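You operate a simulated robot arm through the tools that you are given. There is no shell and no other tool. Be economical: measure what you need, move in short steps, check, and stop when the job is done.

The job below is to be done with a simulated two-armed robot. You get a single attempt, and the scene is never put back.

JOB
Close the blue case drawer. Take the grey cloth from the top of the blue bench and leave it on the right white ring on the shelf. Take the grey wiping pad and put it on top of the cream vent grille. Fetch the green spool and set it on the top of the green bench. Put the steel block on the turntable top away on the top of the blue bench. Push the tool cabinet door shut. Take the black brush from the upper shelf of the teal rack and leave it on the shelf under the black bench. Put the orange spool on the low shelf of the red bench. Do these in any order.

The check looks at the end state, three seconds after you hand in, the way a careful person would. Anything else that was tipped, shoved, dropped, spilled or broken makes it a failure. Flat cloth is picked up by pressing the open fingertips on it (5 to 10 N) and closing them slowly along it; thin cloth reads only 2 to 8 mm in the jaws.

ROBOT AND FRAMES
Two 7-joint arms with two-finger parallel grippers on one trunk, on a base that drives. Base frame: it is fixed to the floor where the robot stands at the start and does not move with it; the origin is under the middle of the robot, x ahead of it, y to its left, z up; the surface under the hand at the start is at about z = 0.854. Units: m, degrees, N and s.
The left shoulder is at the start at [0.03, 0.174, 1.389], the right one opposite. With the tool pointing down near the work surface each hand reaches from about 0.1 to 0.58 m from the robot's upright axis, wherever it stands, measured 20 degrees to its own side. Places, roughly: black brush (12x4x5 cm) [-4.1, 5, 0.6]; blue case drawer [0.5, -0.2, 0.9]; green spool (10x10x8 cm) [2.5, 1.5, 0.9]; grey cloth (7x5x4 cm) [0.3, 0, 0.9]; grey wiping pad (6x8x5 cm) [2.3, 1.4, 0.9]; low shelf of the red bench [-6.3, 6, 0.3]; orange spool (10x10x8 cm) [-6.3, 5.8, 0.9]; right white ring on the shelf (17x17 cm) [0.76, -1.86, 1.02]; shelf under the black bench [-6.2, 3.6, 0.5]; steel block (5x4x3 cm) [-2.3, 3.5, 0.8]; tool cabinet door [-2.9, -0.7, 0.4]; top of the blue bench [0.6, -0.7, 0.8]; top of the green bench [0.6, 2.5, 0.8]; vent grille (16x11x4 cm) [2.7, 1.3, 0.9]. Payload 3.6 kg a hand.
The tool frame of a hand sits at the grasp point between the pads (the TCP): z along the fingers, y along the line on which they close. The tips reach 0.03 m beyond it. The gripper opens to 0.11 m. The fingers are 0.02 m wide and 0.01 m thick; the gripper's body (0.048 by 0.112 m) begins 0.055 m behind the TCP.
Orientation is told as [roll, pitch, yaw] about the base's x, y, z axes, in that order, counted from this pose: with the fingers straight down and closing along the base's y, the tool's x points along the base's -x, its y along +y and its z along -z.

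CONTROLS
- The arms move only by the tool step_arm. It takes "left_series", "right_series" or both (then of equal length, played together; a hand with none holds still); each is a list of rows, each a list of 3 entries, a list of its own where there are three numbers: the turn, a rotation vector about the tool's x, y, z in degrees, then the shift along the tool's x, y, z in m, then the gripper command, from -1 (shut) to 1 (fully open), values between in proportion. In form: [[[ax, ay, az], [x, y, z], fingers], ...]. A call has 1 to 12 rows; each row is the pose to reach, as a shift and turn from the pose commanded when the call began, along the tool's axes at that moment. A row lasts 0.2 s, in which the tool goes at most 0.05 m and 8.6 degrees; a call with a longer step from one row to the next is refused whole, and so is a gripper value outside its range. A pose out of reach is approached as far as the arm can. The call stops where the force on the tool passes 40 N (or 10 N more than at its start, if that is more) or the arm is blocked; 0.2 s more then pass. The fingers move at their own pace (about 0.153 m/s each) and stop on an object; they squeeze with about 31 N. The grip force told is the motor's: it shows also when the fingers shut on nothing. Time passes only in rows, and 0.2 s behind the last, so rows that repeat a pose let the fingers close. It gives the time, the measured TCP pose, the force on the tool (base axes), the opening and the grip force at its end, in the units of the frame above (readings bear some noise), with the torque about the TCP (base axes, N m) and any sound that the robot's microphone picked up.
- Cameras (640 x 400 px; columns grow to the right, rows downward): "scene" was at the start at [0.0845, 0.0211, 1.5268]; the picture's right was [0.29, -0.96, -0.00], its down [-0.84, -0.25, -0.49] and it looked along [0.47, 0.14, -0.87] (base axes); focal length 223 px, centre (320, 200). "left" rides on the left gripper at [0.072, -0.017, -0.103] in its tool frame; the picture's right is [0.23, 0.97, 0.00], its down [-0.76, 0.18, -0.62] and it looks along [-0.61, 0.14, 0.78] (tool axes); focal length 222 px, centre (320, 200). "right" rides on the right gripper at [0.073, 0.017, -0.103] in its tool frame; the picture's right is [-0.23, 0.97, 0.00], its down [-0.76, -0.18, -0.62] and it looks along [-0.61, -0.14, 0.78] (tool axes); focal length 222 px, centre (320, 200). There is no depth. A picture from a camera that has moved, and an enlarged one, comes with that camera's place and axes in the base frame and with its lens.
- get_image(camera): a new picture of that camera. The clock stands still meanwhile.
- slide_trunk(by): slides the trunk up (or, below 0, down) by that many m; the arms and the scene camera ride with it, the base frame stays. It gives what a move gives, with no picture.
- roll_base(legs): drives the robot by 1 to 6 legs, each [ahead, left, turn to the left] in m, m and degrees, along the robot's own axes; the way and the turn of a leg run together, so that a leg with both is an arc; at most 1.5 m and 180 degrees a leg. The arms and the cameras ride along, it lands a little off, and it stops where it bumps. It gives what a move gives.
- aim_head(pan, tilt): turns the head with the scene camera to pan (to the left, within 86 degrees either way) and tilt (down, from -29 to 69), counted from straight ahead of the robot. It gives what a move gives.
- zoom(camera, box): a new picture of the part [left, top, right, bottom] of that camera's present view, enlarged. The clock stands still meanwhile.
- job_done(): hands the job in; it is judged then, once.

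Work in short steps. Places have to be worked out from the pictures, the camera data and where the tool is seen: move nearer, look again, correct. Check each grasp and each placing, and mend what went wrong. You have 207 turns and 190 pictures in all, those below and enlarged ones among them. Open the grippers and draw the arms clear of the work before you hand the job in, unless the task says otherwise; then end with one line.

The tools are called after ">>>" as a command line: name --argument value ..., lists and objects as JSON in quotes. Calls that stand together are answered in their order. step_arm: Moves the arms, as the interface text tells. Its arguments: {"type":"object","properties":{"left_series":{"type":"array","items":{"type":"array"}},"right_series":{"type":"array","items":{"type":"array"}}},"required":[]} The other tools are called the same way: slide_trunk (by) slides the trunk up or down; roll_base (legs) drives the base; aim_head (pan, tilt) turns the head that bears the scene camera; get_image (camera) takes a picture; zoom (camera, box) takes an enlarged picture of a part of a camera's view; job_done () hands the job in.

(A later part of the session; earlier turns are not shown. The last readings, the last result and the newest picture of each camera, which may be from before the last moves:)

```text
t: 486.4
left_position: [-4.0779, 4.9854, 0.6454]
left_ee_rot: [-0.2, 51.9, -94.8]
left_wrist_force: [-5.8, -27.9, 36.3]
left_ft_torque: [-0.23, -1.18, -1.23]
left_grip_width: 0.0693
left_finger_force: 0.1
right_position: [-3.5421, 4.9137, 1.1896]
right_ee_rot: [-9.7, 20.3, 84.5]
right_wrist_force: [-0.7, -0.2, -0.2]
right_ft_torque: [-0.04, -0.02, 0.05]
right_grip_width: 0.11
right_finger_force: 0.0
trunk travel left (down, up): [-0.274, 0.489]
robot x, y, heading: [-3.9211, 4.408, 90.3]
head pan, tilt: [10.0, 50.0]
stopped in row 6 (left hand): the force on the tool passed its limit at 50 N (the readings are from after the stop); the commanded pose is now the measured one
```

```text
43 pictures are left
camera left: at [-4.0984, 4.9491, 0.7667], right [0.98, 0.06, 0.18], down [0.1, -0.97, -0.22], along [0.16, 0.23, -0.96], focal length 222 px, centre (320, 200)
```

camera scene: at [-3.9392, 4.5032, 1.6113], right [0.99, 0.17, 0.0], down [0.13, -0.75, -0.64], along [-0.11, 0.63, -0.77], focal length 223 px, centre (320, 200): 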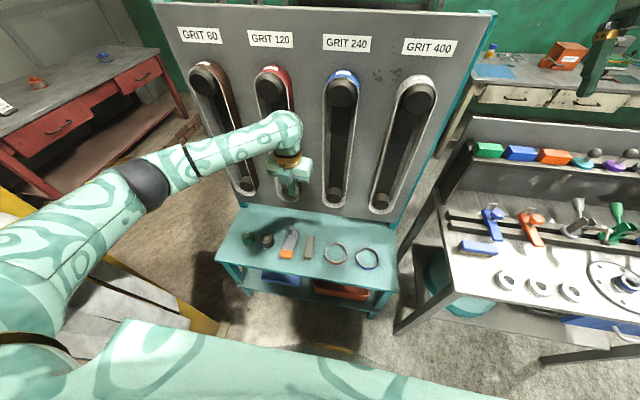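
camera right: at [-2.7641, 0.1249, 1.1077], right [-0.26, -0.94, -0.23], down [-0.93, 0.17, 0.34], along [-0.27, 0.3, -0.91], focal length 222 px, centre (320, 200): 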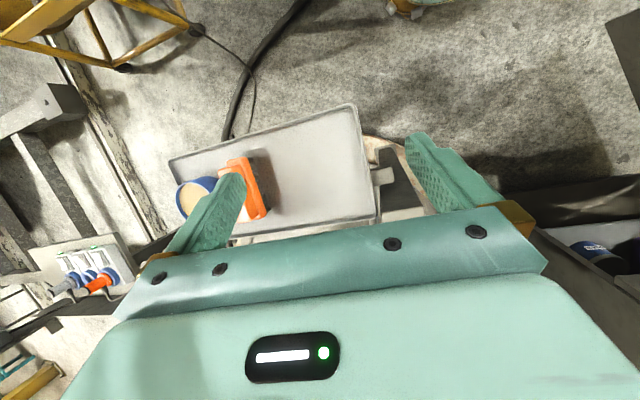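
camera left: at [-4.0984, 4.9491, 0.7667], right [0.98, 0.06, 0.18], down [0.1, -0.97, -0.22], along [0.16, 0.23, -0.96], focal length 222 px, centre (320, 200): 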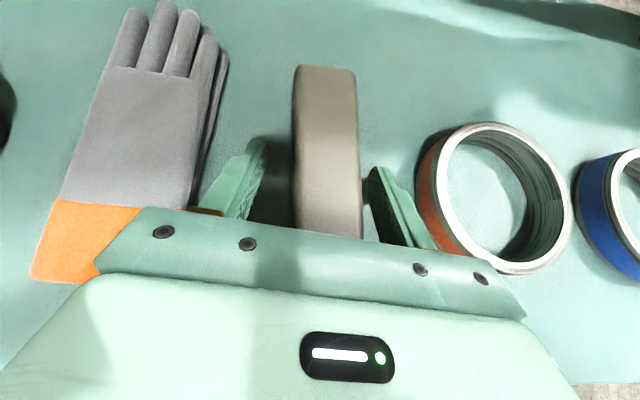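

Contact with the shelf (or the brush's near end). I back off 8 mm and close on the brush.

>>> step_arm --left_series '[[[0, 0, 0], [0.0043, 0, -0.0074], 0.3], [[0, 0, 0], [0.0043, 0, -0.0074], 0.0], [[0, 0, 0], [0.0043, 0, -0.0074], -0.4], [[0, 0, 0], [0.0043, 0, -0.0074], -1], [[0, 0, 0], [0.0043, 0, -0.0074], -1]]'

>>> slide_trunk --by 0.1

>>> get_image --camera "left"

```text
t: 487.6
left_position: [-4.0789, 4.9849, 0.6479]
left_ee_rot: [-0.6, 51.5, -94.9]
left_wrist_force: [0.1, 0.5, -0.7]
left_ft_torque: [0.01, -0.02, -0.01]
left_grip_width: 0.0378
left_finger_force: 31.3
right_position: [-3.5386, 4.9181, 1.1863]
right_ee_rot: [-9.8, 20.6, 84.3]
right_wrist_force: [0.8, 0.5, -0.6]
right_ft_torque: [0.0, 0.0, -0.01]
right_grip_width: 0.1098
right_finger_force: 0.1
trunk travel left (down, up): [-0.274, 0.489]
robot x, y, heading: [-3.9244, 4.4085, 90.0]
head pan, tilt: [10.0, 50.0]
```

```text
t: 488.9
left_position: [-4.0781, 4.9848, 0.7484]
left_ee_rot: [-0.6, 51.4, -95.0]
left_wrist_force: [-0.4, 0.3, -1.2]
left_ft_torque: [0.01, 0.0, 0.02]
left_grip_width: 0.0377
left_finger_force: 30.7
right_position: [-3.5397, 4.9193, 1.2857]
right_ee_rot: [-9.8, 20.6, 84.5]
right_wrist_force: [1.2, 0.4, -0.6]
right_ft_torque: [-0.01, -0.02, 0.01]
right_grip_width: 0.1101
right_finger_force: 0.1
trunk travel left (down, up): [-0.374, 0.389]
robot x, y, heading: [-3.9241, 4.4065, 90.0]
head pan, tilt: [10.0, 50.0]
```

```text
42 pictures are left
camera left: at [-4.0985, 4.95, 0.8689], right [0.98, 0.06, 0.17], down [0.1, -0.97, -0.21], along [0.15, 0.22, -0.96], focal length 222 px, centre (320, 200)
```

left: 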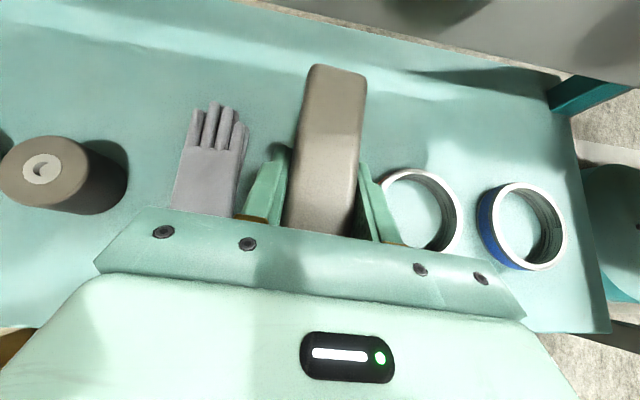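

The brush is held. Before driving west I look left for the pillar brace and floor obstacles.

>>> roll_base --legs '[[-0.25, 0, 0]]'

>>> aim_head --pan 86 --tilt 30

>>> get_image --camera "scene"

```text
t: 490.7
left_position: [-4.0789, 4.7583, 0.7398]
left_ee_rot: [-0.8, 50.4, -95.2]
left_wrist_force: [-1.5, -0.9, 1.7]
left_ft_torque: [-0.07, -0.01, -0.07]
left_grip_width: 0.0378
left_finger_force: 31.2
right_position: [-3.5413, 4.7116, 1.2855]
right_ee_rot: [-10.7, 21.4, 86.6]
right_wrist_force: [1.6, -0.1, 1.2]
right_ft_torque: [0.04, 0.1, 0.02]
right_grip_width: 0.1099
right_finger_force: 0.0
trunk travel left (down, up): [-0.374, 0.389]
robot x, y, heading: [-3.9262, 4.1648, 89.9]
head pan, tilt: [10.0, 50.0]
```

```text
t: 492.2
left_position: [-4.117, 4.7304, 0.7394]
left_ee_rot: [-7.1, 51.0, -97.1]
left_wrist_force: [-0.7, -0.3, -1.0]
left_ft_torque: [0.05, -0.05, -0.01]
left_grip_width: 0.0377
left_finger_force: 30.7
right_position: [-3.5719, 4.7048, 1.3271]
right_ee_rot: [-15.9, 19.5, 96.5]
right_wrist_force: [0.3, -0.3, 0.1]
right_ft_torque: [-0.03, -0.02, 0.03]
right_grip_width: 0.1103
right_finger_force: 0.1
trunk travel left (down, up): [-0.374, 0.389]
robot x, y, heading: [-3.9237, 4.1594, 89.9]
head pan, tilt: [85.9, 30.0]
```

```text
41 pictures are left
camera scene: at [-4.0185, 4.2946, 1.4394], right [0.07, 1.0, -0.05], down [0.5, -0.08, -0.86], along [-0.86, 0.04, -0.5], focal length 223 px, centre (320, 200)
```

scene: 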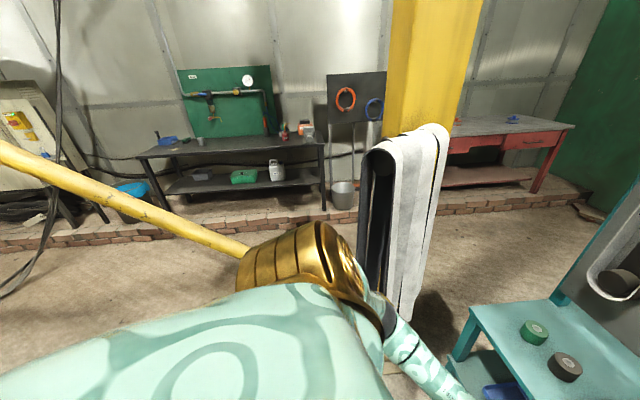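

Both hands' readings shifted: the left elbow probably presses the belts hung on the pillar. I move straight away from it (+x).

>>> roll_base --legs '[[0, -0.3, 0]]'

>>> get_image --camera "scene"

```text
t: 492.9
left_position: [-4.108, 4.6941, 0.7678]
left_ee_rot: [-7.7, 54.4, -98.2]
left_wrist_force: [0.7, 0.8, -3.3]
left_ft_torque: [-0.02, -0.02, 0.01]
left_grip_width: 0.0374
left_finger_force: 31.5
right_position: [-3.5543, 4.624, 1.3512]
right_ee_rot: [-15.2, 15.5, 94.1]
right_wrist_force: [-0.6, 2.8, -0.7]
right_ft_torque: [-0.23, -0.09, -0.06]
right_grip_width: 0.1098
right_finger_force: 0.1
trunk travel left (down, up): [-0.374, 0.389]
robot x, y, heading: [-3.9248, 4.171, 88.8]
head pan, tilt: [85.9, 30.0]
stopped in leg 1: the robot was blocked; the commanded pose is now the measured one
```

```text
40 pictures are left
camera scene: at [-4.0147, 4.2413, 1.439], right [0.08, 1.0, -0.01], down [0.5, -0.05, -0.87], along [-0.86, 0.07, -0.5], focal length 223 px, centre (320, 200)
```

scene: 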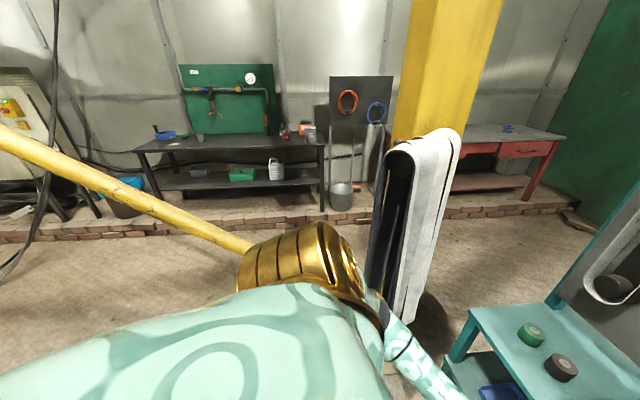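

Moving +x is blocked too; more likely the base backed onto something behind. I move forward again.

>>> roll_base --legs '[[0.15, 0, 0]]'

>>> aim_head --pan 86 --tilt 65

>>> get_image --camera "scene"

```text
t: 494.3
left_position: [-4.1049, 4.8402, 0.7686]
left_ee_rot: [-7.7, 54.5, -98.4]
left_wrist_force: [-0.8, -0.7, -1.3]
left_ft_torque: [-0.03, -0.01, -0.01]
left_grip_width: 0.0378
left_finger_force: 31.2
right_position: [-3.5567, 4.7701, 1.353]
right_ee_rot: [-15.7, 15.5, 94.6]
right_wrist_force: [0.1, 0.8, 0.0]
right_ft_torque: [-0.04, -0.01, -0.05]
right_grip_width: 0.1097
right_finger_force: 0.0
trunk travel left (down, up): [-0.374, 0.389]
robot x, y, heading: [-3.9188, 4.3164, 89.3]
head pan, tilt: [85.9, 30.0]
```

```text
t: 495.3
left_position: [-4.1052, 4.8395, 0.7695]
left_ee_rot: [-7.8, 54.5, -98.4]
left_wrist_force: [0.0, 0.1, -0.8]
left_ft_torque: [-0.03, 0.02, 0.03]
left_grip_width: 0.0379
left_finger_force: 31.2
right_position: [-3.5568, 4.7698, 1.3528]
right_ee_rot: [-15.7, 15.3, 94.5]
right_wrist_force: [-0.9, 0.1, -0.6]
right_ft_torque: [0.01, 0.02, 0.02]
right_grip_width: 0.1098
right_finger_force: 0.1
trunk travel left (down, up): [-0.374, 0.389]
robot x, y, heading: [-3.9181, 4.3211, 89.3]
head pan, tilt: [85.9, 65.0]
```

```text
39 pictures are left
camera scene: at [-3.9836, 4.3779, 1.3919], right [0.08, 1.0, 0.0], down [0.9, -0.08, -0.42], along [-0.42, 0.04, -0.91], focal length 223 px, centre (320, 200)
```

scene: 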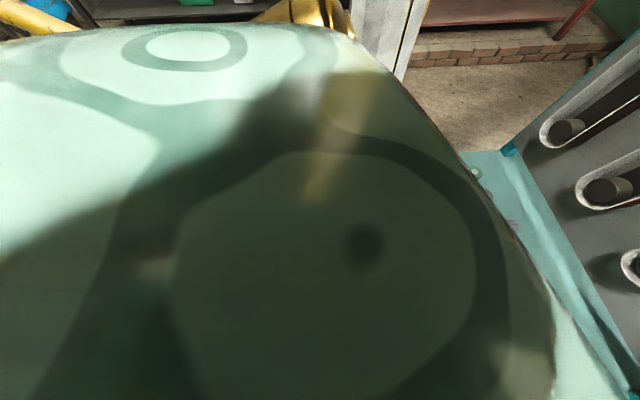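

I raise the trunk, go back right to where I came from, turn to face −x and look over the floor.

>>> slide_trunk --by 0.2

>>> roll_base --legs '[[0, -0.53, 0], [0, 0, 91]]'

>>> aim_head --pan 20 --tilt 35

>>> get_image --camera "scene"

```text
t: 497.5
left_position: [-4.1055, 4.8388, 0.9687]
left_ee_rot: [-7.7, 54.4, -98.4]
left_wrist_force: [-0.5, 1.0, -1.8]
left_ft_torque: [-0.02, -0.03, -0.01]
left_grip_width: 0.0378
left_finger_force: 30.7
right_position: [-3.557, 4.7689, 1.5537]
right_ee_rot: [-15.7, 15.4, 94.6]
right_wrist_force: [-0.8, -0.7, -0.3]
right_ft_torque: [-0.02, -0.03, -0.02]
right_grip_width: 0.1101
right_finger_force: 0.1
trunk travel left (down, up): [-0.574, 0.189]
robot x, y, heading: [-3.9217, 4.3181, 89.3]
head pan, tilt: [85.9, 65.0]
```

```text
t: 504.4
left_position: [-3.9089, 4.1195, 0.9694]
left_ee_rot: [-7.8, 54.5, -7.1]
left_wrist_force: [-0.5, -0.5, -0.8]
left_ft_torque: [0.01, -0.03, 0.0]
left_grip_width: 0.0378
left_finger_force: 30.9
right_position: [-3.8501, 4.6699, 1.5542]
right_ee_rot: [-15.7, 15.3, -174.2]
right_wrist_force: [-0.2, -0.2, -0.3]
right_ft_torque: [0.0, 0.01, 0.0]
right_grip_width: 0.1101
right_finger_force: 0.0
trunk travel left (down, up): [-0.574, 0.189]
robot x, y, heading: [-3.3891, 4.311, -179.6]
head pan, tilt: [85.9, 65.0]
```

```text
t: 505.8
left_position: [-3.9088, 4.1206, 0.969]
left_ee_rot: [-7.8, 54.4, -7.1]
left_wrist_force: [0.2, -0.2, -1.4]
left_ft_torque: [0.05, -0.02, 0.03]
left_grip_width: 0.0379
left_finger_force: 31.2
right_position: [-3.8496, 4.6688, 1.5546]
right_ee_rot: [-15.7, 15.4, -174.2]
right_wrist_force: [-0.3, 0.2, -1.0]
right_ft_torque: [0.0, 0.02, 0.0]
right_grip_width: 0.1101
right_finger_force: 0.1
trunk travel left (down, up): [-0.574, 0.189]
robot x, y, heading: [-3.3936, 4.3155, -179.8]
head pan, tilt: [20.0, 35.0]
```

```text
38 pictures are left
camera scene: at [-3.4911, 4.2851, 1.633], right [-0.35, 0.94, 0.0], down [0.54, 0.2, -0.82], along [-0.77, -0.29, -0.57], focal length 223 px, centre (320, 200)
```

scene: 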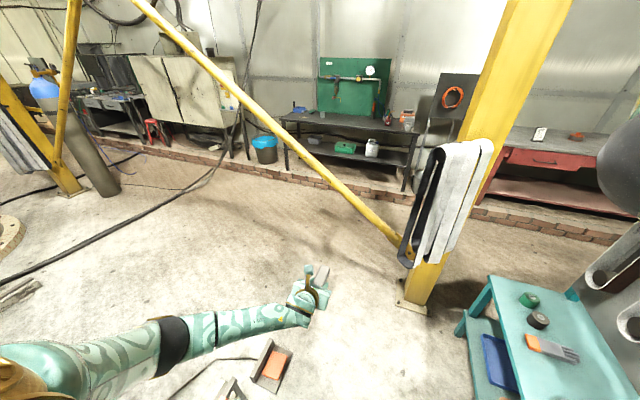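

>>> aim_head --pan 45 --tilt 52

>>> get_image --camera "scene"

```text
t: 506.7
left_position: [-3.9088, 4.1193, 0.9693]
left_ee_rot: [-7.8, 54.5, -7.2]
left_wrist_force: [-0.1, 0.3, -1.3]
left_ft_torque: [0.01, 0.0, 0.03]
left_grip_width: 0.0377
left_finger_force: 30.8
right_position: [-3.85, 4.6688, 1.5546]
right_ee_rot: [-15.7, 15.4, -174.2]
right_wrist_force: [0.5, 0.0, 0.1]
right_ft_torque: [0.01, -0.02, -0.01]
right_grip_width: 0.1102
right_finger_force: 0.2
trunk travel left (down, up): [-0.574, 0.189]
robot x, y, heading: [-3.3908, 4.3137, -179.3]
head pan, tilt: [45.0, 52.0]
```

```text
37 pictures are left
camera scene: at [-3.4614, 4.2625, 1.6087], right [-0.71, 0.7, 0.0], down [0.55, 0.56, -0.62], along [-0.43, -0.44, -0.79], focal length 223 px, centre (320, 200)
```

scene: 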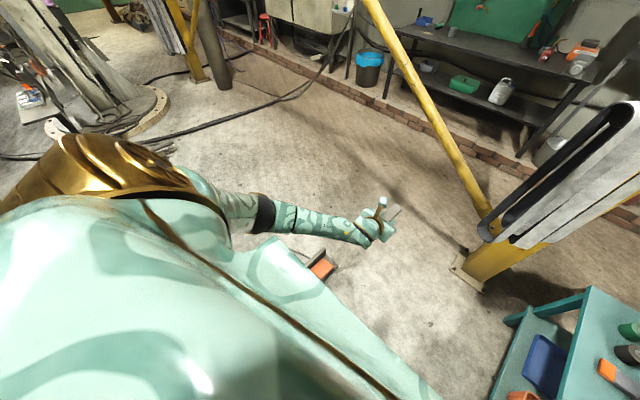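

The floor west of the tool stand is open; the brace rises from the pillar to the upper left (z≈1.4 at y 3.3). I turn to heading −110°, strafe west, and look.

>>> roll_base --legs '[[0, 0, 69], [0.288, -0.704, 0]]'

>>> slide_trunk --by -0.3

>>> aim_head --pan -20 --tilt 25

>>> get_image --camera "scene"

```text
t: 513.8
left_position: [-4.1377, 3.7302, 0.9676]
left_ee_rot: [-7.8, 54.5, 63.2]
left_wrist_force: [0.5, 0.7, -1.5]
left_ft_torque: [0.02, -0.02, -0.01]
left_grip_width: 0.0376
left_finger_force: 31.0
right_position: [-4.6357, 3.9712, 1.5543]
right_ee_rot: [-15.7, 15.5, -104.1]
right_wrist_force: [0.2, 0.7, -0.9]
right_ft_torque: [-0.02, 0.0, 0.01]
right_grip_width: 0.1098
right_finger_force: 0.1
trunk travel left (down, up): [-0.574, 0.189]
robot x, y, heading: [-4.1491, 4.2816, -109.2]
head pan, tilt: [45.0, 52.0]
```

```text
t: 516.8
left_position: [-4.1378, 3.7297, 0.6698]
left_ee_rot: [-7.8, 54.6, 63.2]
left_wrist_force: [0.3, -0.3, -1.1]
left_ft_torque: [0.04, 0.01, 0.01]
left_grip_width: 0.0375
left_finger_force: 30.8
right_position: [-4.648, 3.9367, 1.2178]
right_ee_rot: [-15.0, 20.3, -103.7]
right_wrist_force: [0.4, 0.5, -0.5]
right_ft_torque: [-0.01, 0.02, -0.02]
right_grip_width: 0.11
right_finger_force: 0.1
trunk travel left (down, up): [-0.274, 0.489]
robot x, y, heading: [-4.1432, 4.2835, -109.3]
head pan, tilt: [45.0, 52.0]
```

```text
t: 518.1
left_position: [-4.1381, 3.7307, 0.6683]
left_ee_rot: [-7.8, 54.5, 63.0]
left_wrist_force: [-0.3, -0.6, -1.0]
left_ft_torque: [0.02, 0.01, -0.01]
left_grip_width: 0.0373
left_finger_force: 30.8
right_position: [-4.6506, 3.936, 1.2176]
right_ee_rot: [-15.2, 20.3, -103.8]
right_wrist_force: [-0.5, -0.4, 0.5]
right_ft_torque: [0.01, 0.01, 0.0]
right_grip_width: 0.11
right_finger_force: 0.1
trunk travel left (down, up): [-0.274, 0.489]
robot x, y, heading: [-4.1447, 4.2801, -109.4]
head pan, tilt: [-20.0, 25.0]
```

```text
36 pictures are left
camera scene: at [-4.2361, 4.1288, 1.3457], right [-0.77, 0.63, 0.0], down [0.27, 0.33, -0.91], along [-0.57, -0.7, -0.42], focal length 223 px, centre (320, 200)
```

scene: 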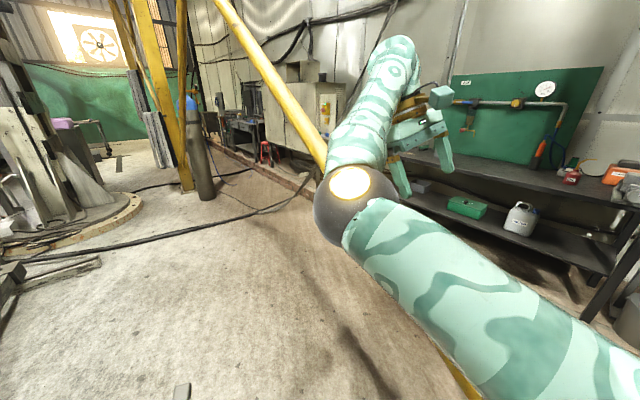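

The right forearm reaches over the brace. I pull the right hand inward (+x) before moving on.

>>> step_arm --right_series '[[[0, 0, 0], [0.008, 0.035, -0.006], 0], [[0, 0, 0], [0.016, 0.07, -0.013], 0], [[0, 0, 0], [0.024, 0.105, -0.019], -1], [[0, 0, 0], [0.033, 0.14, -0.025], -1], [[0, 0, 0], [0.041, 0.176, -0.032], -1], [[0, 0, 0], [0.049, 0.211, -0.038], -1], [[0, 0, 0], [0.055, 0.24, -0.043], -1]]'

>>> get_image --camera "scene"

```text
t: 519.8
left_position: [-4.1384, 3.7309, 0.6688]
left_ee_rot: [-7.8, 54.5, 63.2]
left_wrist_force: [0.0, -0.2, -1.2]
left_ft_torque: [0.01, 0.02, 0.02]
left_grip_width: 0.0379
left_finger_force: 31.2
right_position: [-4.6303, 3.9075, 1.2455]
right_ee_rot: [-15.1, 20.4, -103.8]
right_wrist_force: [1.0, -0.8, 0.6]
right_ft_torque: [-0.02, 0.01, 0.0]
right_grip_width: 0.0002
right_finger_force: 30.8
right hand out of reach, approached as far as the arm can: row 1, 2, 3, 4, 5, 6, 7
trunk travel left (down, up): [-0.274, 0.489]
robot x, y, heading: [-4.1454, 4.2819, -109.2]
head pan, tilt: [-20.0, 25.0]
```

```text
35 pictures are left
camera scene: at [-4.2362, 4.1288, 1.3457], right [-0.77, 0.63, 0.0], down [0.27, 0.33, -0.91], along [-0.57, -0.7, -0.42], focal length 223 px, centre (320, 200)
```

scene: 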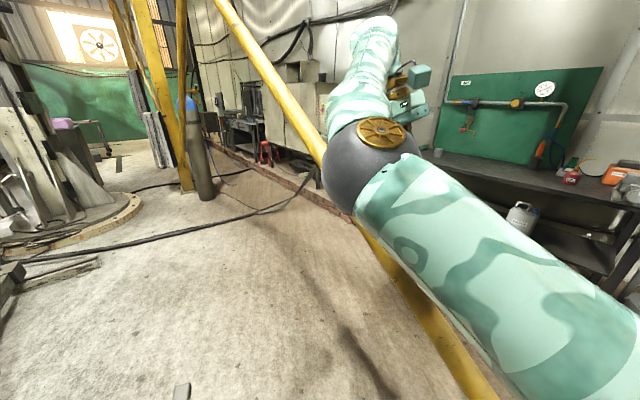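

I raise the trunk again and turn left to heading −64°, so the right arm swings away from the brace; then I drive SSW past the tool stand.

>>> slide_trunk --by 0.3

>>> roll_base --legs '[[0, 0, 45], [0.02, -0.16, 0], [0.55, -0.25, 0]]'

>>> aim_head --pan -40 --tilt 30

>>> get_image --camera "scene"

```text
t: 522.8
left_position: [-4.1374, 3.7299, 0.9689]
left_ee_rot: [-7.8, 54.6, 63.0]
left_wrist_force: [0.7, 0.3, -1.2]
left_ft_torque: [-0.01, -0.01, -0.02]
left_grip_width: 0.0374
left_finger_force: 31.6
right_position: [-4.6171, 3.9123, 1.5572]
right_ee_rot: [-15.4, 18.1, -103.8]
right_wrist_force: [0.6, 0.7, -0.1]
right_ft_torque: [-0.01, 0.0, 0.0]
right_grip_width: 0.0
right_finger_force: 31.1
trunk travel left (down, up): [-0.574, 0.189]
robot x, y, heading: [-4.1454, 4.2841, -109.3]
head pan, tilt: [-20.0, 25.0]
```

```text
t: 529.3
left_position: [-3.8358, 3.2137, 0.968]
left_ee_rot: [-7.6, 54.4, 110.0]
left_wrist_force: [0.3, 0.3, -1.2]
left_ft_torque: [0.0, 0.02, -0.02]
left_grip_width: 0.0376
left_finger_force: 31.3
right_position: [-4.2972, 2.9885, 1.5582]
right_ee_rot: [-15.4, 18.1, -57.1]
right_wrist_force: [0.3, -0.4, -0.3]
right_ft_torque: [-0.01, 0.04, -0.02]
right_grip_width: 0.0
right_finger_force: 30.7
trunk travel left (down, up): [-0.574, 0.189]
robot x, y, heading: [-4.2443, 3.5832, -62.9]
head pan, tilt: [-20.0, 25.0]
```

```text
t: 530.1
left_position: [-3.838, 3.2119, 0.9692]
left_ee_rot: [-7.8, 54.5, 109.8]
left_wrist_force: [-0.3, 0.2, -0.5]
left_ft_torque: [0.0, 0.0, 0.0]
left_grip_width: 0.0379
left_finger_force: 30.6
right_position: [-4.2975, 2.9886, 1.5565]
right_ee_rot: [-15.4, 17.9, -57.1]
right_wrist_force: [-0.5, -0.4, -0.4]
right_ft_torque: [-0.02, 0.02, -0.01]
right_grip_width: 0.0
right_finger_force: 30.9
trunk travel left (down, up): [-0.574, 0.189]
robot x, y, heading: [-4.2483, 3.5856, -62.7]
head pan, tilt: [-40.0, 30.0]
```

```text
34 pictures are left
camera scene: at [-4.2601, 3.4854, 1.6409], right [-0.98, 0.22, 0.0], down [0.11, 0.49, -0.87], along [-0.19, -0.85, -0.5], focal length 223 px, centre (320, 200)
```

scene: 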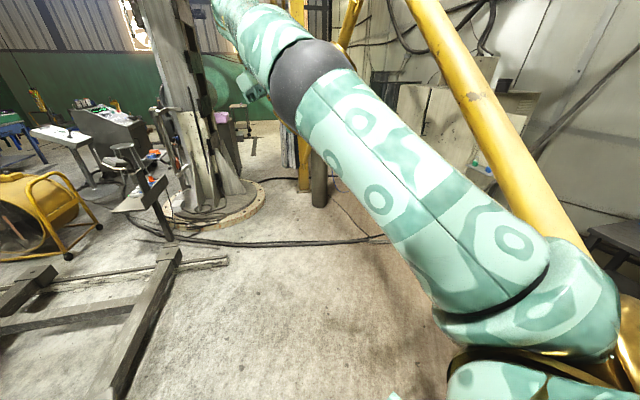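

Past the stand. I continue to y≈2.6, lower the trunk, turn to face −x, and go under the brace.

>>> roll_base --legs '[[0.845, -0.436, 0]]'

>>> slide_trunk --by -0.3

>>> roll_base --legs '[[0, 0, -117], [0.65, 0, 0], [0.55, 0, 0]]'

>>> aim_head --pan -40 --tilt 35

>>> get_image --camera "scene"

```text
t: 535.0
left_position: [-3.7904, 2.3041, 0.9692]
left_ee_rot: [-7.8, 54.6, 113.3]
left_wrist_force: [0.3, 0.3, -1.2]
left_ft_torque: [0.01, -0.02, 0.02]
left_grip_width: 0.0375
left_finger_force: 31.0
right_position: [-4.2357, 2.0513, 1.5565]
right_ee_rot: [-15.4, 18.0, -53.6]
right_wrist_force: [-0.2, 0.1, 0.7]
right_ft_torque: [-0.01, -0.02, 0.0]
right_grip_width: 0.0001
right_finger_force: 30.8
trunk travel left (down, up): [-0.574, 0.189]
robot x, y, heading: [-4.2196, 2.6483, -59.2]
head pan, tilt: [-40.0, 30.0]
```

```text
t: 538.0
left_position: [-3.7877, 2.3026, 0.6692]
left_ee_rot: [-7.8, 54.6, 113.3]
left_wrist_force: [-0.4, -0.1, 0.1]
left_ft_torque: [0.01, 0.01, -0.04]
left_grip_width: 0.0378
left_finger_force: 31.0
right_position: [-4.2272, 2.0382, 1.2386]
right_ee_rot: [-15.2, 20.3, -53.5]
right_wrist_force: [0.0, -0.3, 0.0]
right_ft_torque: [0.0, -0.01, 0.0]
right_grip_width: 0.0
right_finger_force: 30.8
trunk travel left (down, up): [-0.274, 0.489]
robot x, y, heading: [-4.2211, 2.6502, -59.4]
head pan, tilt: [-40.0, 30.0]
```

```text
t: 549.4
left_position: [-5.9241, 2.3318, 0.668]
left_ee_rot: [-7.8, 54.5, -2.8]
left_wrist_force: [-0.4, -0.5, -1.2]
left_ft_torque: [0.01, -0.03, 0.04]
left_grip_width: 0.0376
left_finger_force: 30.9
right_position: [-5.9726, 2.8424, 1.2402]
right_ee_rot: [-15.1, 20.4, -169.7]
right_wrist_force: [-0.3, 0.1, -0.3]
right_ft_torque: [0.04, -0.03, -0.01]
right_grip_width: 0.0002
right_finger_force: 31.6
trunk travel left (down, up): [-0.274, 0.489]
robot x, y, heading: [-5.4217, 2.5647, -175.4]
head pan, tilt: [-40.0, 30.0]
```

```text
t: 550.0
left_position: [-5.9237, 2.3316, 0.6682]
left_ee_rot: [-7.7, 54.5, -2.8]
left_wrist_force: [1.1, -0.1, -0.9]
left_ft_torque: [0.0, -0.01, -0.03]
left_grip_width: 0.0378
left_finger_force: 31.1
right_position: [-5.9709, 2.8429, 1.2389]
right_ee_rot: [-15.2, 20.3, -169.7]
right_wrist_force: [-0.6, -1.0, -0.8]
right_ft_torque: [-0.01, 0.0, 0.02]
right_grip_width: 0.0
right_finger_force: 30.8
trunk travel left (down, up): [-0.274, 0.489]
robot x, y, heading: [-5.4215, 2.5679, -175.6]
head pan, tilt: [-40.0, 35.0]
```

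```text
33 pictures are left
camera scene: at [-5.5864, 2.6118, 1.33], right [0.58, 0.82, 0.0], down [0.47, -0.33, -0.82], along [-0.67, 0.47, -0.57], focal length 223 px, centre (320, 200)
```

scene: 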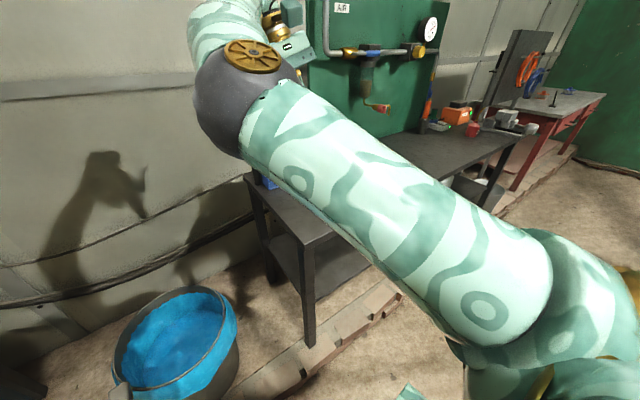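

I'm past the brace. The black bench's front edge is at x≈−6.05, y 2.87–4.4. I back off a little and strafe right in front of it.

>>> roll_base --legs '[[-0.15, 0, -4.4], [0, -1.15, 0]]'

>>> aim_head --pan 12 --tilt 35

>>> get_image --camera "scene"

>>> get_image --camera "left"

```text
t: 556.7
left_position: [-5.8018, 3.4957, 0.6683]
left_ee_rot: [-7.8, 54.6, -6.6]
left_wrist_force: [0.4, -0.2, -1.6]
left_ft_torque: [0.01, -0.01, 0.0]
left_grip_width: 0.0376
left_finger_force: 31.1
right_position: [-5.8165, 4.0071, 1.2389]
right_ee_rot: [-15.2, 20.3, -173.3]
right_wrist_force: [-0.8, 0.2, 0.7]
right_ft_torque: [-0.03, -0.04, 0.04]
right_grip_width: 0.0001
right_finger_force: 30.3
trunk travel left (down, up): [-0.274, 0.489]
robot x, y, heading: [-5.2912, 3.6965, -178.7]
head pan, tilt: [-40.0, 35.0]
```

```text
t: 557.9
left_position: [-5.8025, 3.4949, 0.6685]
left_ee_rot: [-7.8, 54.5, -6.4]
left_wrist_force: [0.2, 0.3, -1.8]
left_ft_torque: [0.01, -0.01, 0.0]
left_grip_width: 0.0377
left_finger_force: 31.2
right_position: [-5.8159, 4.0071, 1.2382]
right_ee_rot: [-15.1, 20.4, -173.3]
right_wrist_force: [0.6, -0.1, 0.0]
right_ft_torque: [0.01, -0.02, 0.02]
right_grip_width: 0.0002
right_finger_force: 31.4
trunk travel left (down, up): [-0.274, 0.489]
robot x, y, heading: [-5.2864, 3.6946, -179.1]
head pan, tilt: [12.0, 35.0]
```

```text
32 pictures are left
camera scene: at [-5.4651, 3.6767, 1.3299], right [-0.23, 0.97, 0.0], down [0.56, 0.13, -0.82], along [-0.8, -0.19, -0.57], focal length 223 px, centre (320, 200)
```

scene: 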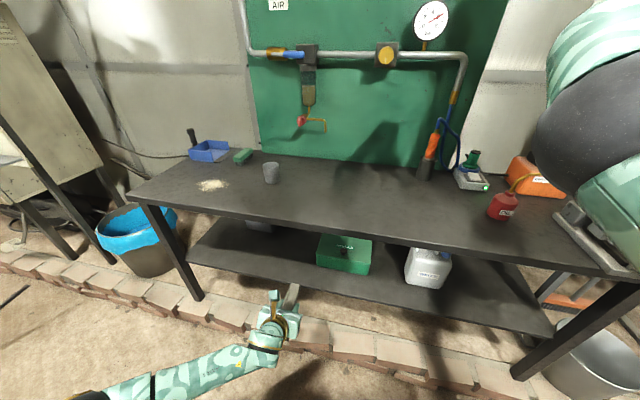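

```text
31 pictures are left
camera left: at [-5.7602, 3.4864, 0.7882], right [-0.13, 0.99, 0.11], down [0.95, 0.15, -0.28], along [-0.29, 0.07, -0.96], focal length 222 px, centre (320, 200)
```

left: 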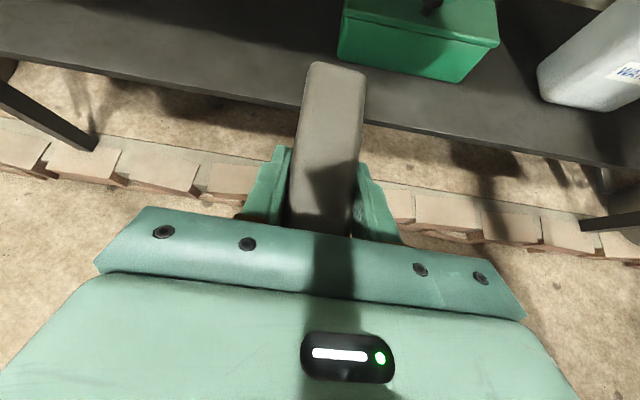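

Free shelf space is left of the green box, around (−6.09, 3.36), shelf z≈0.47. I re-level the brush, drive in and lower to just above shelf height.

>>> step_arm --left_series '[[[-3.6, -1.5, 0], [0, 0, 0], -1], [[-7.2, -3, 0], [0, 0, 0], -1], [[-7.2, -3, 0], [0, 0, 0], -1]]'

>>> roll_base --legs '[[0.1, 0.132, 0]]'

>>> slide_trunk --by -0.09

>>> get_image --camera "left"

>>> get_image --camera "scene"

```text
t: 558.7
left_position: [-5.8024, 3.4945, 0.6696]
left_ee_rot: [-0.4, 51.5, -6.1]
left_wrist_force: [0.5, -0.7, -1.1]
left_ft_torque: [0.0, -0.06, 0.06]
left_grip_width: 0.0376
left_finger_force: 30.9
right_position: [-5.8161, 4.0069, 1.2384]
right_ee_rot: [-15.2, 20.3, -173.3]
right_wrist_force: [-0.2, -0.2, 0.0]
right_ft_torque: [0.0, 0.04, 0.01]
right_grip_width: 0.0
right_finger_force: 31.1
trunk travel left (down, up): [-0.274, 0.489]
robot x, y, heading: [-5.284, 3.6922, -178.8]
head pan, tilt: [12.0, 35.0]
```

```text
t: 560.2
left_position: [-5.9048, 3.3648, 0.6679]
left_ee_rot: [-0.2, 51.5, -6.4]
left_wrist_force: [-0.2, -0.2, -2.0]
left_ft_torque: [0.02, -0.02, -0.03]
left_grip_width: 0.0377
left_finger_force: 31.2
right_position: [-5.9164, 3.8767, 1.2389]
right_ee_rot: [-15.2, 20.3, -173.6]
right_wrist_force: [-0.9, -0.7, -0.4]
right_ft_torque: [0.01, -0.04, 0.01]
right_grip_width: 0.0
right_finger_force: 31.2
trunk travel left (down, up): [-0.274, 0.489]
robot x, y, heading: [-5.3874, 3.5643, -179.1]
head pan, tilt: [12.0, 35.0]
```

```text
t: 561.4
left_position: [-5.9037, 3.3654, 0.5796]
left_ee_rot: [-0.3, 51.6, -6.4]
left_wrist_force: [0.1, -0.6, -2.1]
left_ft_torque: [0.0, 0.01, 0.02]
left_grip_width: 0.0377
left_finger_force: 30.8
right_position: [-5.9545, 3.8752, 1.1054]
right_ee_rot: [-14.4, 25.9, -173.4]
right_wrist_force: [0.2, -0.3, -0.1]
right_ft_torque: [0.01, 0.03, 0.03]
right_grip_width: 0.0002
right_finger_force: 30.7
trunk travel left (down, up): [-0.184, 0.579]
robot x, y, heading: [-5.3882, 3.5651, -179.4]
head pan, tilt: [12.0, 35.0]
```

```text
30 pictures are left
camera left: at [-5.8712, 3.3441, 0.7003], right [-0.04, 0.98, 0.17], down [0.97, 0.07, -0.21], along [-0.22, 0.16, -0.96], focal length 222 px, centre (320, 200)
```

left: 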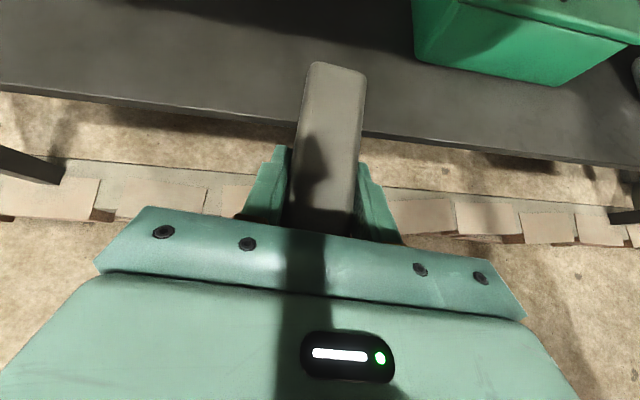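

```text
29 pictures are left
camera scene: at [-5.6107, 3.5442, 1.2369], right [-0.22, 0.98, 0.0], down [0.56, 0.13, -0.82], along [-0.8, -0.18, -0.57], focal length 223 px, centre (320, 200)
```

scene: 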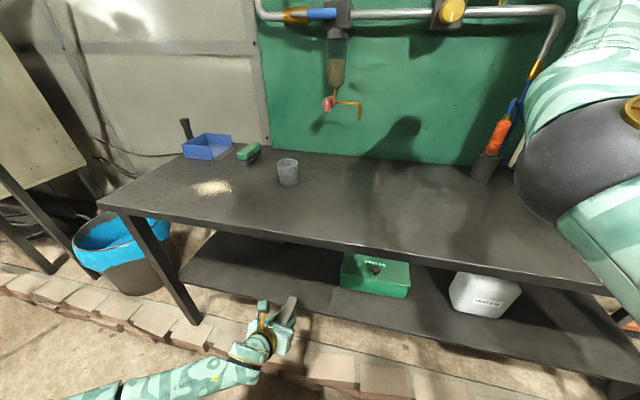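

Good: brush bottom is above the shelf's edge (x≈−6.0). I drive 10 cm ahead, extend a little and lower to contact.

>>> roll_base --legs '[[0.1, 0, 0]]'

>>> step_arm --left_series '[[[0, 0, 0], [0.02, 0, 0.026], -1], [[0, 0, 0], [0.042, 0, 0.053], -1], [[0, 0, 0], [0.026, 0, 0.065], -1], [[0, 0, 0], [0.011, 0, 0.078], -1], [[0, 0, 0], [0.003, 0, 0.084], -1], [[0, 0, 0], [-0.004, 0, 0.09], -1], [[0, 0, 0], [-0.012, 0, 0.097], -1], [[0, 0, 0], [-0.02, 0, 0.103], -1], [[0, 0, 0], [-0.028, 0, 0.109], -1], [[0, 0, 0], [-0.035, 0, 0.115], -1]]'

>>> get_image --camera "left"

```text
t: 562.6
left_position: [-6.005, 3.3643, 0.5789]
left_ee_rot: [-0.4, 51.4, -6.4]
left_wrist_force: [-0.9, 0.9, -1.2]
left_ft_torque: [0.0, 0.01, -0.01]
left_grip_width: 0.0375
left_finger_force: 31.2
right_position: [-6.0555, 3.8759, 1.1034]
right_ee_rot: [-14.5, 26.1, -173.5]
right_wrist_force: [-0.2, 0.4, -1.3]
right_ft_torque: [-0.02, -0.04, -0.03]
right_grip_width: 0.0003
right_finger_force: 30.8
trunk travel left (down, up): [-0.184, 0.579]
robot x, y, heading: [-5.4868, 3.5622, -179.3]
head pan, tilt: [12.0, 35.0]
```

```text
t: 564.5
left_position: [-6.0748, 3.3729, 0.501]
left_ee_rot: [0.0, 52.6, -6.2]
left_wrist_force: [2.3, 0.9, 23.8]
left_ft_torque: [-0.02, -0.1, -0.06]
left_grip_width: 0.0378
left_finger_force: 31.0
right_position: [-6.0527, 3.8757, 1.1052]
right_ee_rot: [-14.4, 25.9, -173.4]
right_wrist_force: [1.5, -1.0, 0.9]
right_ft_torque: [0.02, -0.02, 0.02]
right_grip_width: 0.0001
right_finger_force: 30.6
trunk travel left (down, up): [-0.184, 0.579]
robot x, y, heading: [-5.4847, 3.5633, -179.2]
head pan, tilt: [12.0, 35.0]
stopped in row 9 (left hand): the force on the tool passed its limit at 60 N (the readings are from after the stop); the commanded pose is now the measured one
```

```text
28 pictures are left
camera left: at [-6.0405, 3.3511, 0.6211], right [-0.03, 0.98, 0.18], down [0.97, 0.07, -0.23], along [-0.24, 0.17, -0.96], focal length 222 px, centre (320, 200)
```

left: 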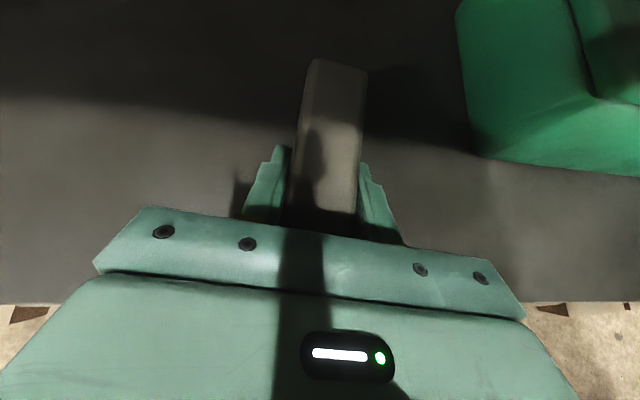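

The brush rests on the shelf. I open and draw back along the tool axis, then out.

>>> step_arm --left_series '[[[0, 0, 0], [0, 0, -0.002], -0.2], [[0, 0, 0], [0, 0, -0.002], 0.1], [[0, 0, 0], [0, 0, -0.002], 0.3], [[0, 0, 0], [0.005, 0, -0.02], 0.3], [[0, 0, 0], [0.005, 0, -0.06], 0.3], [[0, 0, 0], [0.0, 0, -0.1], 0.3], [[0, 0, 0], [-0.02, 0, -0.14], 0.3]]'

>>> get_image --camera "left"

```text
t: 565.4
left_position: [-6.0732, 3.365, 0.5006]
left_ee_rot: [-0.6, 52.6, -6.2]
left_wrist_force: [11.6, -7.5, 15.3]
left_ft_torque: [0.45, -0.07, -0.37]
left_grip_width: 0.0688
left_finger_force: 0.1
right_position: [-6.0537, 3.8727, 1.105]
right_ee_rot: [-14.4, 25.8, -173.2]
right_wrist_force: [-0.5, -0.6, -0.2]
right_ft_torque: [0.0, 0.02, 0.0]
right_grip_width: 0.0
right_finger_force: 30.4
trunk travel left (down, up): [-0.184, 0.579]
robot x, y, heading: [-5.4859, 3.5611, -179.0]
head pan, tilt: [12.0, 35.0]
stopped in row 4 (left hand): the force on the tool passed its limit at 50 N (the readings are from after the stop); the commanded pose is now the measured one
```

```text
27 pictures are left
camera left: at [-6.0383, 3.3446, 0.6215], right [-0.04, 0.98, 0.17], down [0.97, 0.08, -0.23], along [-0.24, 0.16, -0.96], focal length 222 px, centre (320, 200)
```

left: 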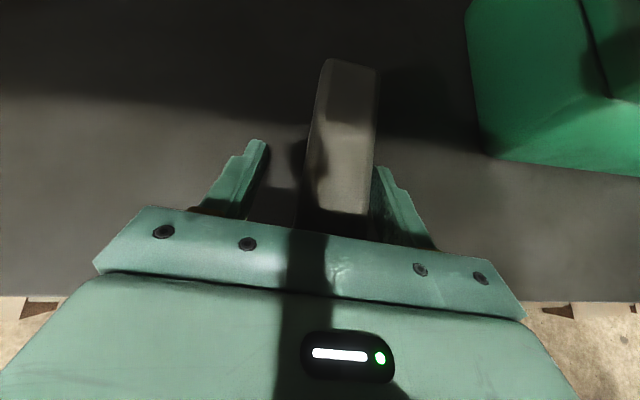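

The tips still press on the shelf. I lift straight up slightly, centre around the brush, and then withdraw.

>>> step_arm --left_series '[[[0, 0, 0], [0.006, 0.004, -0.0045], 0.4], [[0, 0, 0], [0.012, 0.008, -0.009], 0.5], [[0, 0, 0], [0.004, 0.008, -0.03], 0.5], [[0, 0, 0], [-0.01, 0.008, -0.06], 0.5], [[0, 0, 0], [-0.03, 0.008, -0.09], 0.5], [[0, 0, 0], [-0.05, 0.008, -0.12], 0.5], [[0, 0, 0], [-0.07, 0.008, -0.15], 0.5]]'

>>> get_image --camera "left"

```text
t: 567.0
left_position: [-5.913, 3.3564, 0.5387]
left_ee_rot: [-0.5, 52.4, -6.2]
left_wrist_force: [-0.1, 0.0, 0.2]
left_ft_torque: [-0.01, 0.0, 0.02]
left_grip_width: 0.0825
left_finger_force: 0.1
right_position: [-6.0541, 3.8735, 1.1042]
right_ee_rot: [-14.4, 26.0, -173.3]
right_wrist_force: [0.5, 0.8, 0.1]
right_ft_torque: [0.02, 0.03, -0.01]
right_grip_width: 0.0
right_finger_force: 30.7
trunk travel left (down, up): [-0.184, 0.579]
robot x, y, heading: [-5.4885, 3.56, -178.9]
head pan, tilt: [12.0, 35.0]
```

```text
26 pictures are left
camera left: at [-5.8777, 3.3359, 0.6586], right [-0.04, 0.98, 0.18], down [0.97, 0.08, -0.22], along [-0.23, 0.16, -0.96], focal length 222 px, centre (320, 200)
```

left: 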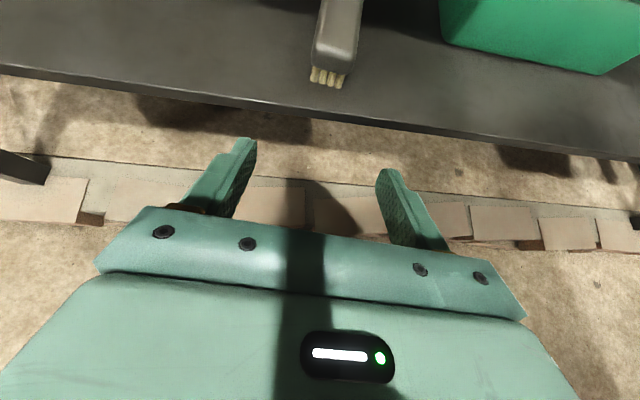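

The brush stands on the shelf, alright. Now the orange spool on the red bench: I raise the trunk, back off, and strafe right past the pillar.

>>> roll_base --legs '[[-0.17, 0, 0]]'

>>> slide_trunk --by 0.35

>>> roll_base --legs '[[0, -1.1, -1], [0, -0.95, 0]]'

>>> aim_head --pan 5 --tilt 40

>>> get_image --camera "scene"

```text
t: 568.5
left_position: [-5.7408, 3.359, 0.5378]
left_ee_rot: [-0.5, 52.4, -6.0]
left_wrist_force: [0.5, -0.6, 0.6]
left_ft_torque: [-0.03, -0.01, -0.01]
left_grip_width: 0.0829
left_finger_force: 0.0
right_position: [-5.8823, 3.876, 1.105]
right_ee_rot: [-14.5, 25.9, -173.2]
right_wrist_force: [0.2, 0.2, -0.4]
right_ft_torque: [-0.03, 0.05, -0.01]
right_grip_width: 0.0
right_finger_force: 31.6
trunk travel left (down, up): [-0.184, 0.579]
robot x, y, heading: [-5.3169, 3.5617, -179.0]
head pan, tilt: [12.0, 35.0]
```

```text
t: 571.9
left_position: [-5.7422, 3.3587, 0.8889]
left_ee_rot: [-0.5, 52.4, -6.0]
left_wrist_force: [0.7, 1.1, 0.0]
left_ft_torque: [0.02, -0.02, 0.0]
left_grip_width: 0.0825
left_finger_force: 0.0
right_position: [-5.8202, 3.8767, 1.5283]
right_ee_rot: [-15.3, 17.5, -173.7]
right_wrist_force: [-0.4, 0.2, 1.3]
right_ft_torque: [0.0, -0.01, -0.04]
right_grip_width: 0.0
right_finger_force: 31.1
trunk travel left (down, up): [-0.534, 0.229]
robot x, y, heading: [-5.3143, 3.5642, -179.2]
head pan, tilt: [12.0, 35.0]
```

```text
t: 581.9
left_position: [-5.7605, 5.3699, 0.888]
left_ee_rot: [-0.4, 52.4, -6.5]
left_wrist_force: [0.3, 0.1, 0.4]
left_ft_torque: [0.0, 0.02, 0.03]
left_grip_width: 0.0826
left_finger_force: 0.1
right_position: [-5.8351, 5.888, 1.528]
right_ee_rot: [-15.4, 17.4, -174.0]
right_wrist_force: [-0.1, 0.0, 0.9]
right_ft_torque: [0.02, -0.01, 0.0]
right_grip_width: 0.0003
right_finger_force: 31.2
trunk travel left (down, up): [-0.534, 0.229]
robot x, y, heading: [-5.3291, 5.5743, -179.1]
head pan, tilt: [12.0, 35.0]
```

```text
t: 582.6
left_position: [-5.7608, 5.3699, 0.8879]
left_ee_rot: [-0.4, 52.4, -6.5]
left_wrist_force: [-0.8, -0.8, 0.9]
left_ft_torque: [-0.05, -0.03, 0.03]
left_grip_width: 0.0827
left_finger_force: 0.1
right_position: [-5.8353, 5.8891, 1.5278]
right_ee_rot: [-15.3, 17.5, -174.1]
right_wrist_force: [0.5, 0.8, -0.1]
right_ft_torque: [0.01, 0.01, 0.02]
right_grip_width: 0.0001
right_finger_force: 31.2
trunk travel left (down, up): [-0.534, 0.229]
robot x, y, heading: [-5.3305, 5.5724, -179.5]
head pan, tilt: [5.0, 40.0]
```

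```text
25 pictures are left
camera scene: at [-5.4384, 5.5665, 1.5854], right [-0.1, 1.0, 0.0], down [0.64, 0.06, -0.77], along [-0.76, -0.07, -0.64], focal length 223 px, centre (320, 200)
```

scene: 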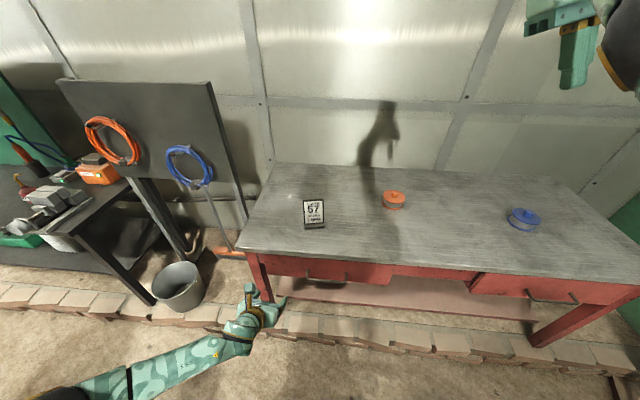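

The orange spool's hub is at ≈(−6.30, 5.843); bench front edge x≈−5.96. I raise the hand 12 cm, then drive in to (−5.6, 6.02).

>>> slide_trunk --by 0.12

>>> roll_base --legs '[[0.25, -0.45, 0]]'

>>> get_image --camera "left"

```text
t: 584.1
left_position: [-5.7604, 5.3698, 1.0074]
left_ee_rot: [-0.3, 52.4, -6.5]
left_wrist_force: [-0.2, 0.5, 1.1]
left_ft_torque: [0.03, -0.01, -0.01]
left_grip_width: 0.0825
left_finger_force: 0.1
right_position: [-5.8351, 5.8881, 1.6488]
right_ee_rot: [-15.4, 17.6, -174.0]
right_wrist_force: [0.4, -0.7, 0.0]
right_ft_torque: [0.02, -0.03, 0.03]
right_grip_width: 0.0
right_finger_force: 31.4
trunk travel left (down, up): [-0.654, 0.109]
robot x, y, heading: [-5.3352, 5.5745, -179.5]
head pan, tilt: [5.0, 40.0]
```

```text
t: 587.1
left_position: [-6.0168, 5.8152, 1.009]
left_ee_rot: [-0.3, 52.3, -5.9]
left_wrist_force: [0.8, -0.7, 0.4]
left_ft_torque: [0.0, -0.03, 0.02]
left_grip_width: 0.0822
left_finger_force: 0.1
right_position: [-6.0954, 6.3327, 1.6496]
right_ee_rot: [-15.3, 17.4, -173.3]
right_wrist_force: [0.1, -0.4, -0.1]
right_ft_torque: [0.0, 0.03, 0.0]
right_grip_width: 0.0001
right_finger_force: 30.7
trunk travel left (down, up): [-0.654, 0.109]
robot x, y, heading: [-5.5914, 6.0247, -178.4]
head pan, tilt: [5.0, 40.0]
```

```text
24 pictures are left
camera left: at [-5.9805, 5.795, 1.128], right [-0.05, 0.98, 0.18], down [0.97, 0.08, -0.22], along [-0.23, 0.16, -0.96], focal length 222 px, centre (320, 200)
```

left: 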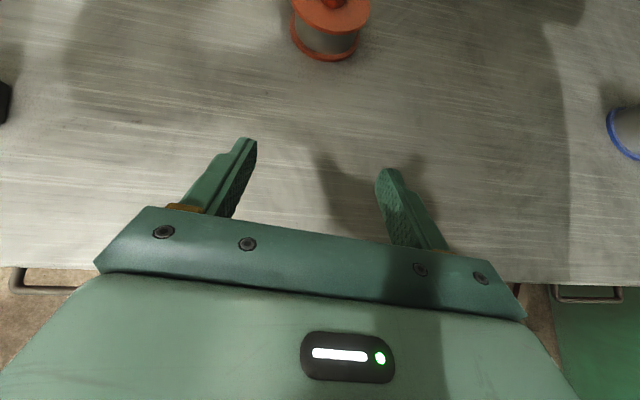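

I raise the hand by arm while lowering the trunk (for reach), then extend over the hub.

>>> step_arm --left_series '[[[0, 0, 0], [0.04, 0.004, -0.017], 0.1], [[0, 0, 0], [0.08, 0.008, -0.034], 0.1], [[0, 0, 0], [0.12, 0.012, -0.05], 0.1], [[0, 0, 0], [0.16, 0.016, -0.067], 0.1], [[0, 0, 0], [0.19, 0.02, -0.081], 0.1], [[0, 0, 0], [0.19, 0.02, -0.081], 0.1]]'

>>> slide_trunk --by -0.22

>>> step_arm --left_series '[[[0, 0, 0], [0.024, 0, 0.031], 0.1], [[0, 0, 0], [0.049, 0, 0.063], 0.1], [[0, 0, 0], [0.073, 0, 0.094], 0.1], [[0, 0, 0], [0.097, 0, 0.126], 0.1], [[0, 0, 0], [0.119, 0, 0.154], 0.1], [[0, 0, 0], [0.119, 0, 0.154], 0.1]]'

>>> get_image --camera "left"

```text
t: 588.5
left_position: [-6.0684, 5.8421, 1.2057]
left_ee_rot: [-0.6, 52.4, -5.9]
left_wrist_force: [0.2, -0.2, 0.6]
left_ft_torque: [-0.02, -0.03, 0.0]
left_grip_width: 0.0604
left_finger_force: 0.0
right_position: [-6.0951, 6.3338, 1.6486]
right_ee_rot: [-15.3, 17.4, -173.3]
right_wrist_force: [0.4, -0.2, 0.2]
right_ft_torque: [-0.03, -0.01, -0.01]
right_grip_width: 0.0001
right_finger_force: 31.3
trunk travel left (down, up): [-0.654, 0.109]
robot x, y, heading: [-5.5907, 6.0243, -178.9]
head pan, tilt: [5.0, 40.0]
```

```text
t: 590.8
left_position: [-6.0656, 5.8418, 0.9889]
left_ee_rot: [-0.5, 52.5, -5.9]
left_wrist_force: [0.9, -0.1, 0.6]
left_ft_torque: [0.01, -0.02, 0.01]
left_grip_width: 0.0606
left_finger_force: 0.0
right_position: [-6.0954, 6.3332, 1.429]
right_ee_rot: [-15.2, 17.4, -173.2]
right_wrist_force: [0.6, -0.2, -0.4]
right_ft_torque: [0.03, -0.03, 0.01]
right_grip_width: 0.0001
right_finger_force: 31.1
trunk travel left (down, up): [-0.434, 0.329]
robot x, y, heading: [-5.5899, 6.0253, -178.5]
head pan, tilt: [5.0, 40.0]
```

```text
t: 592.2
left_position: [-6.2605, 5.8604, 0.9894]
left_ee_rot: [-0.4, 52.4, -5.8]
left_wrist_force: [-0.2, 0.7, 0.5]
left_ft_torque: [0.01, 0.03, 0.01]
left_grip_width: 0.0607
left_finger_force: 0.1
right_position: [-6.0963, 6.3317, 1.4272]
right_ee_rot: [-15.5, 17.5, -173.2]
right_wrist_force: [-0.1, 1.0, 0.7]
right_ft_torque: [0.0, 0.03, 0.03]
right_grip_width: 0.0003
right_finger_force: 30.4
trunk travel left (down, up): [-0.434, 0.329]
robot x, y, heading: [-5.5863, 6.0233, -178.7]
head pan, tilt: [5.0, 40.0]
```

```text
23 pictures are left
camera left: at [-6.2244, 5.8401, 1.1099], right [-0.04, 0.98, 0.18], down [0.97, 0.08, -0.22], along [-0.23, 0.16, -0.96], focal length 222 px, centre (320, 200)
```

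left: 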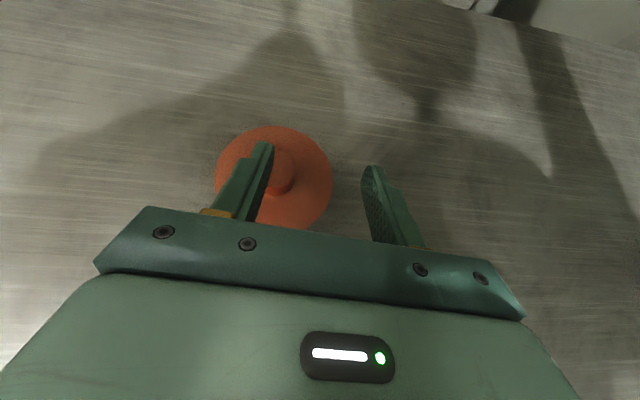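

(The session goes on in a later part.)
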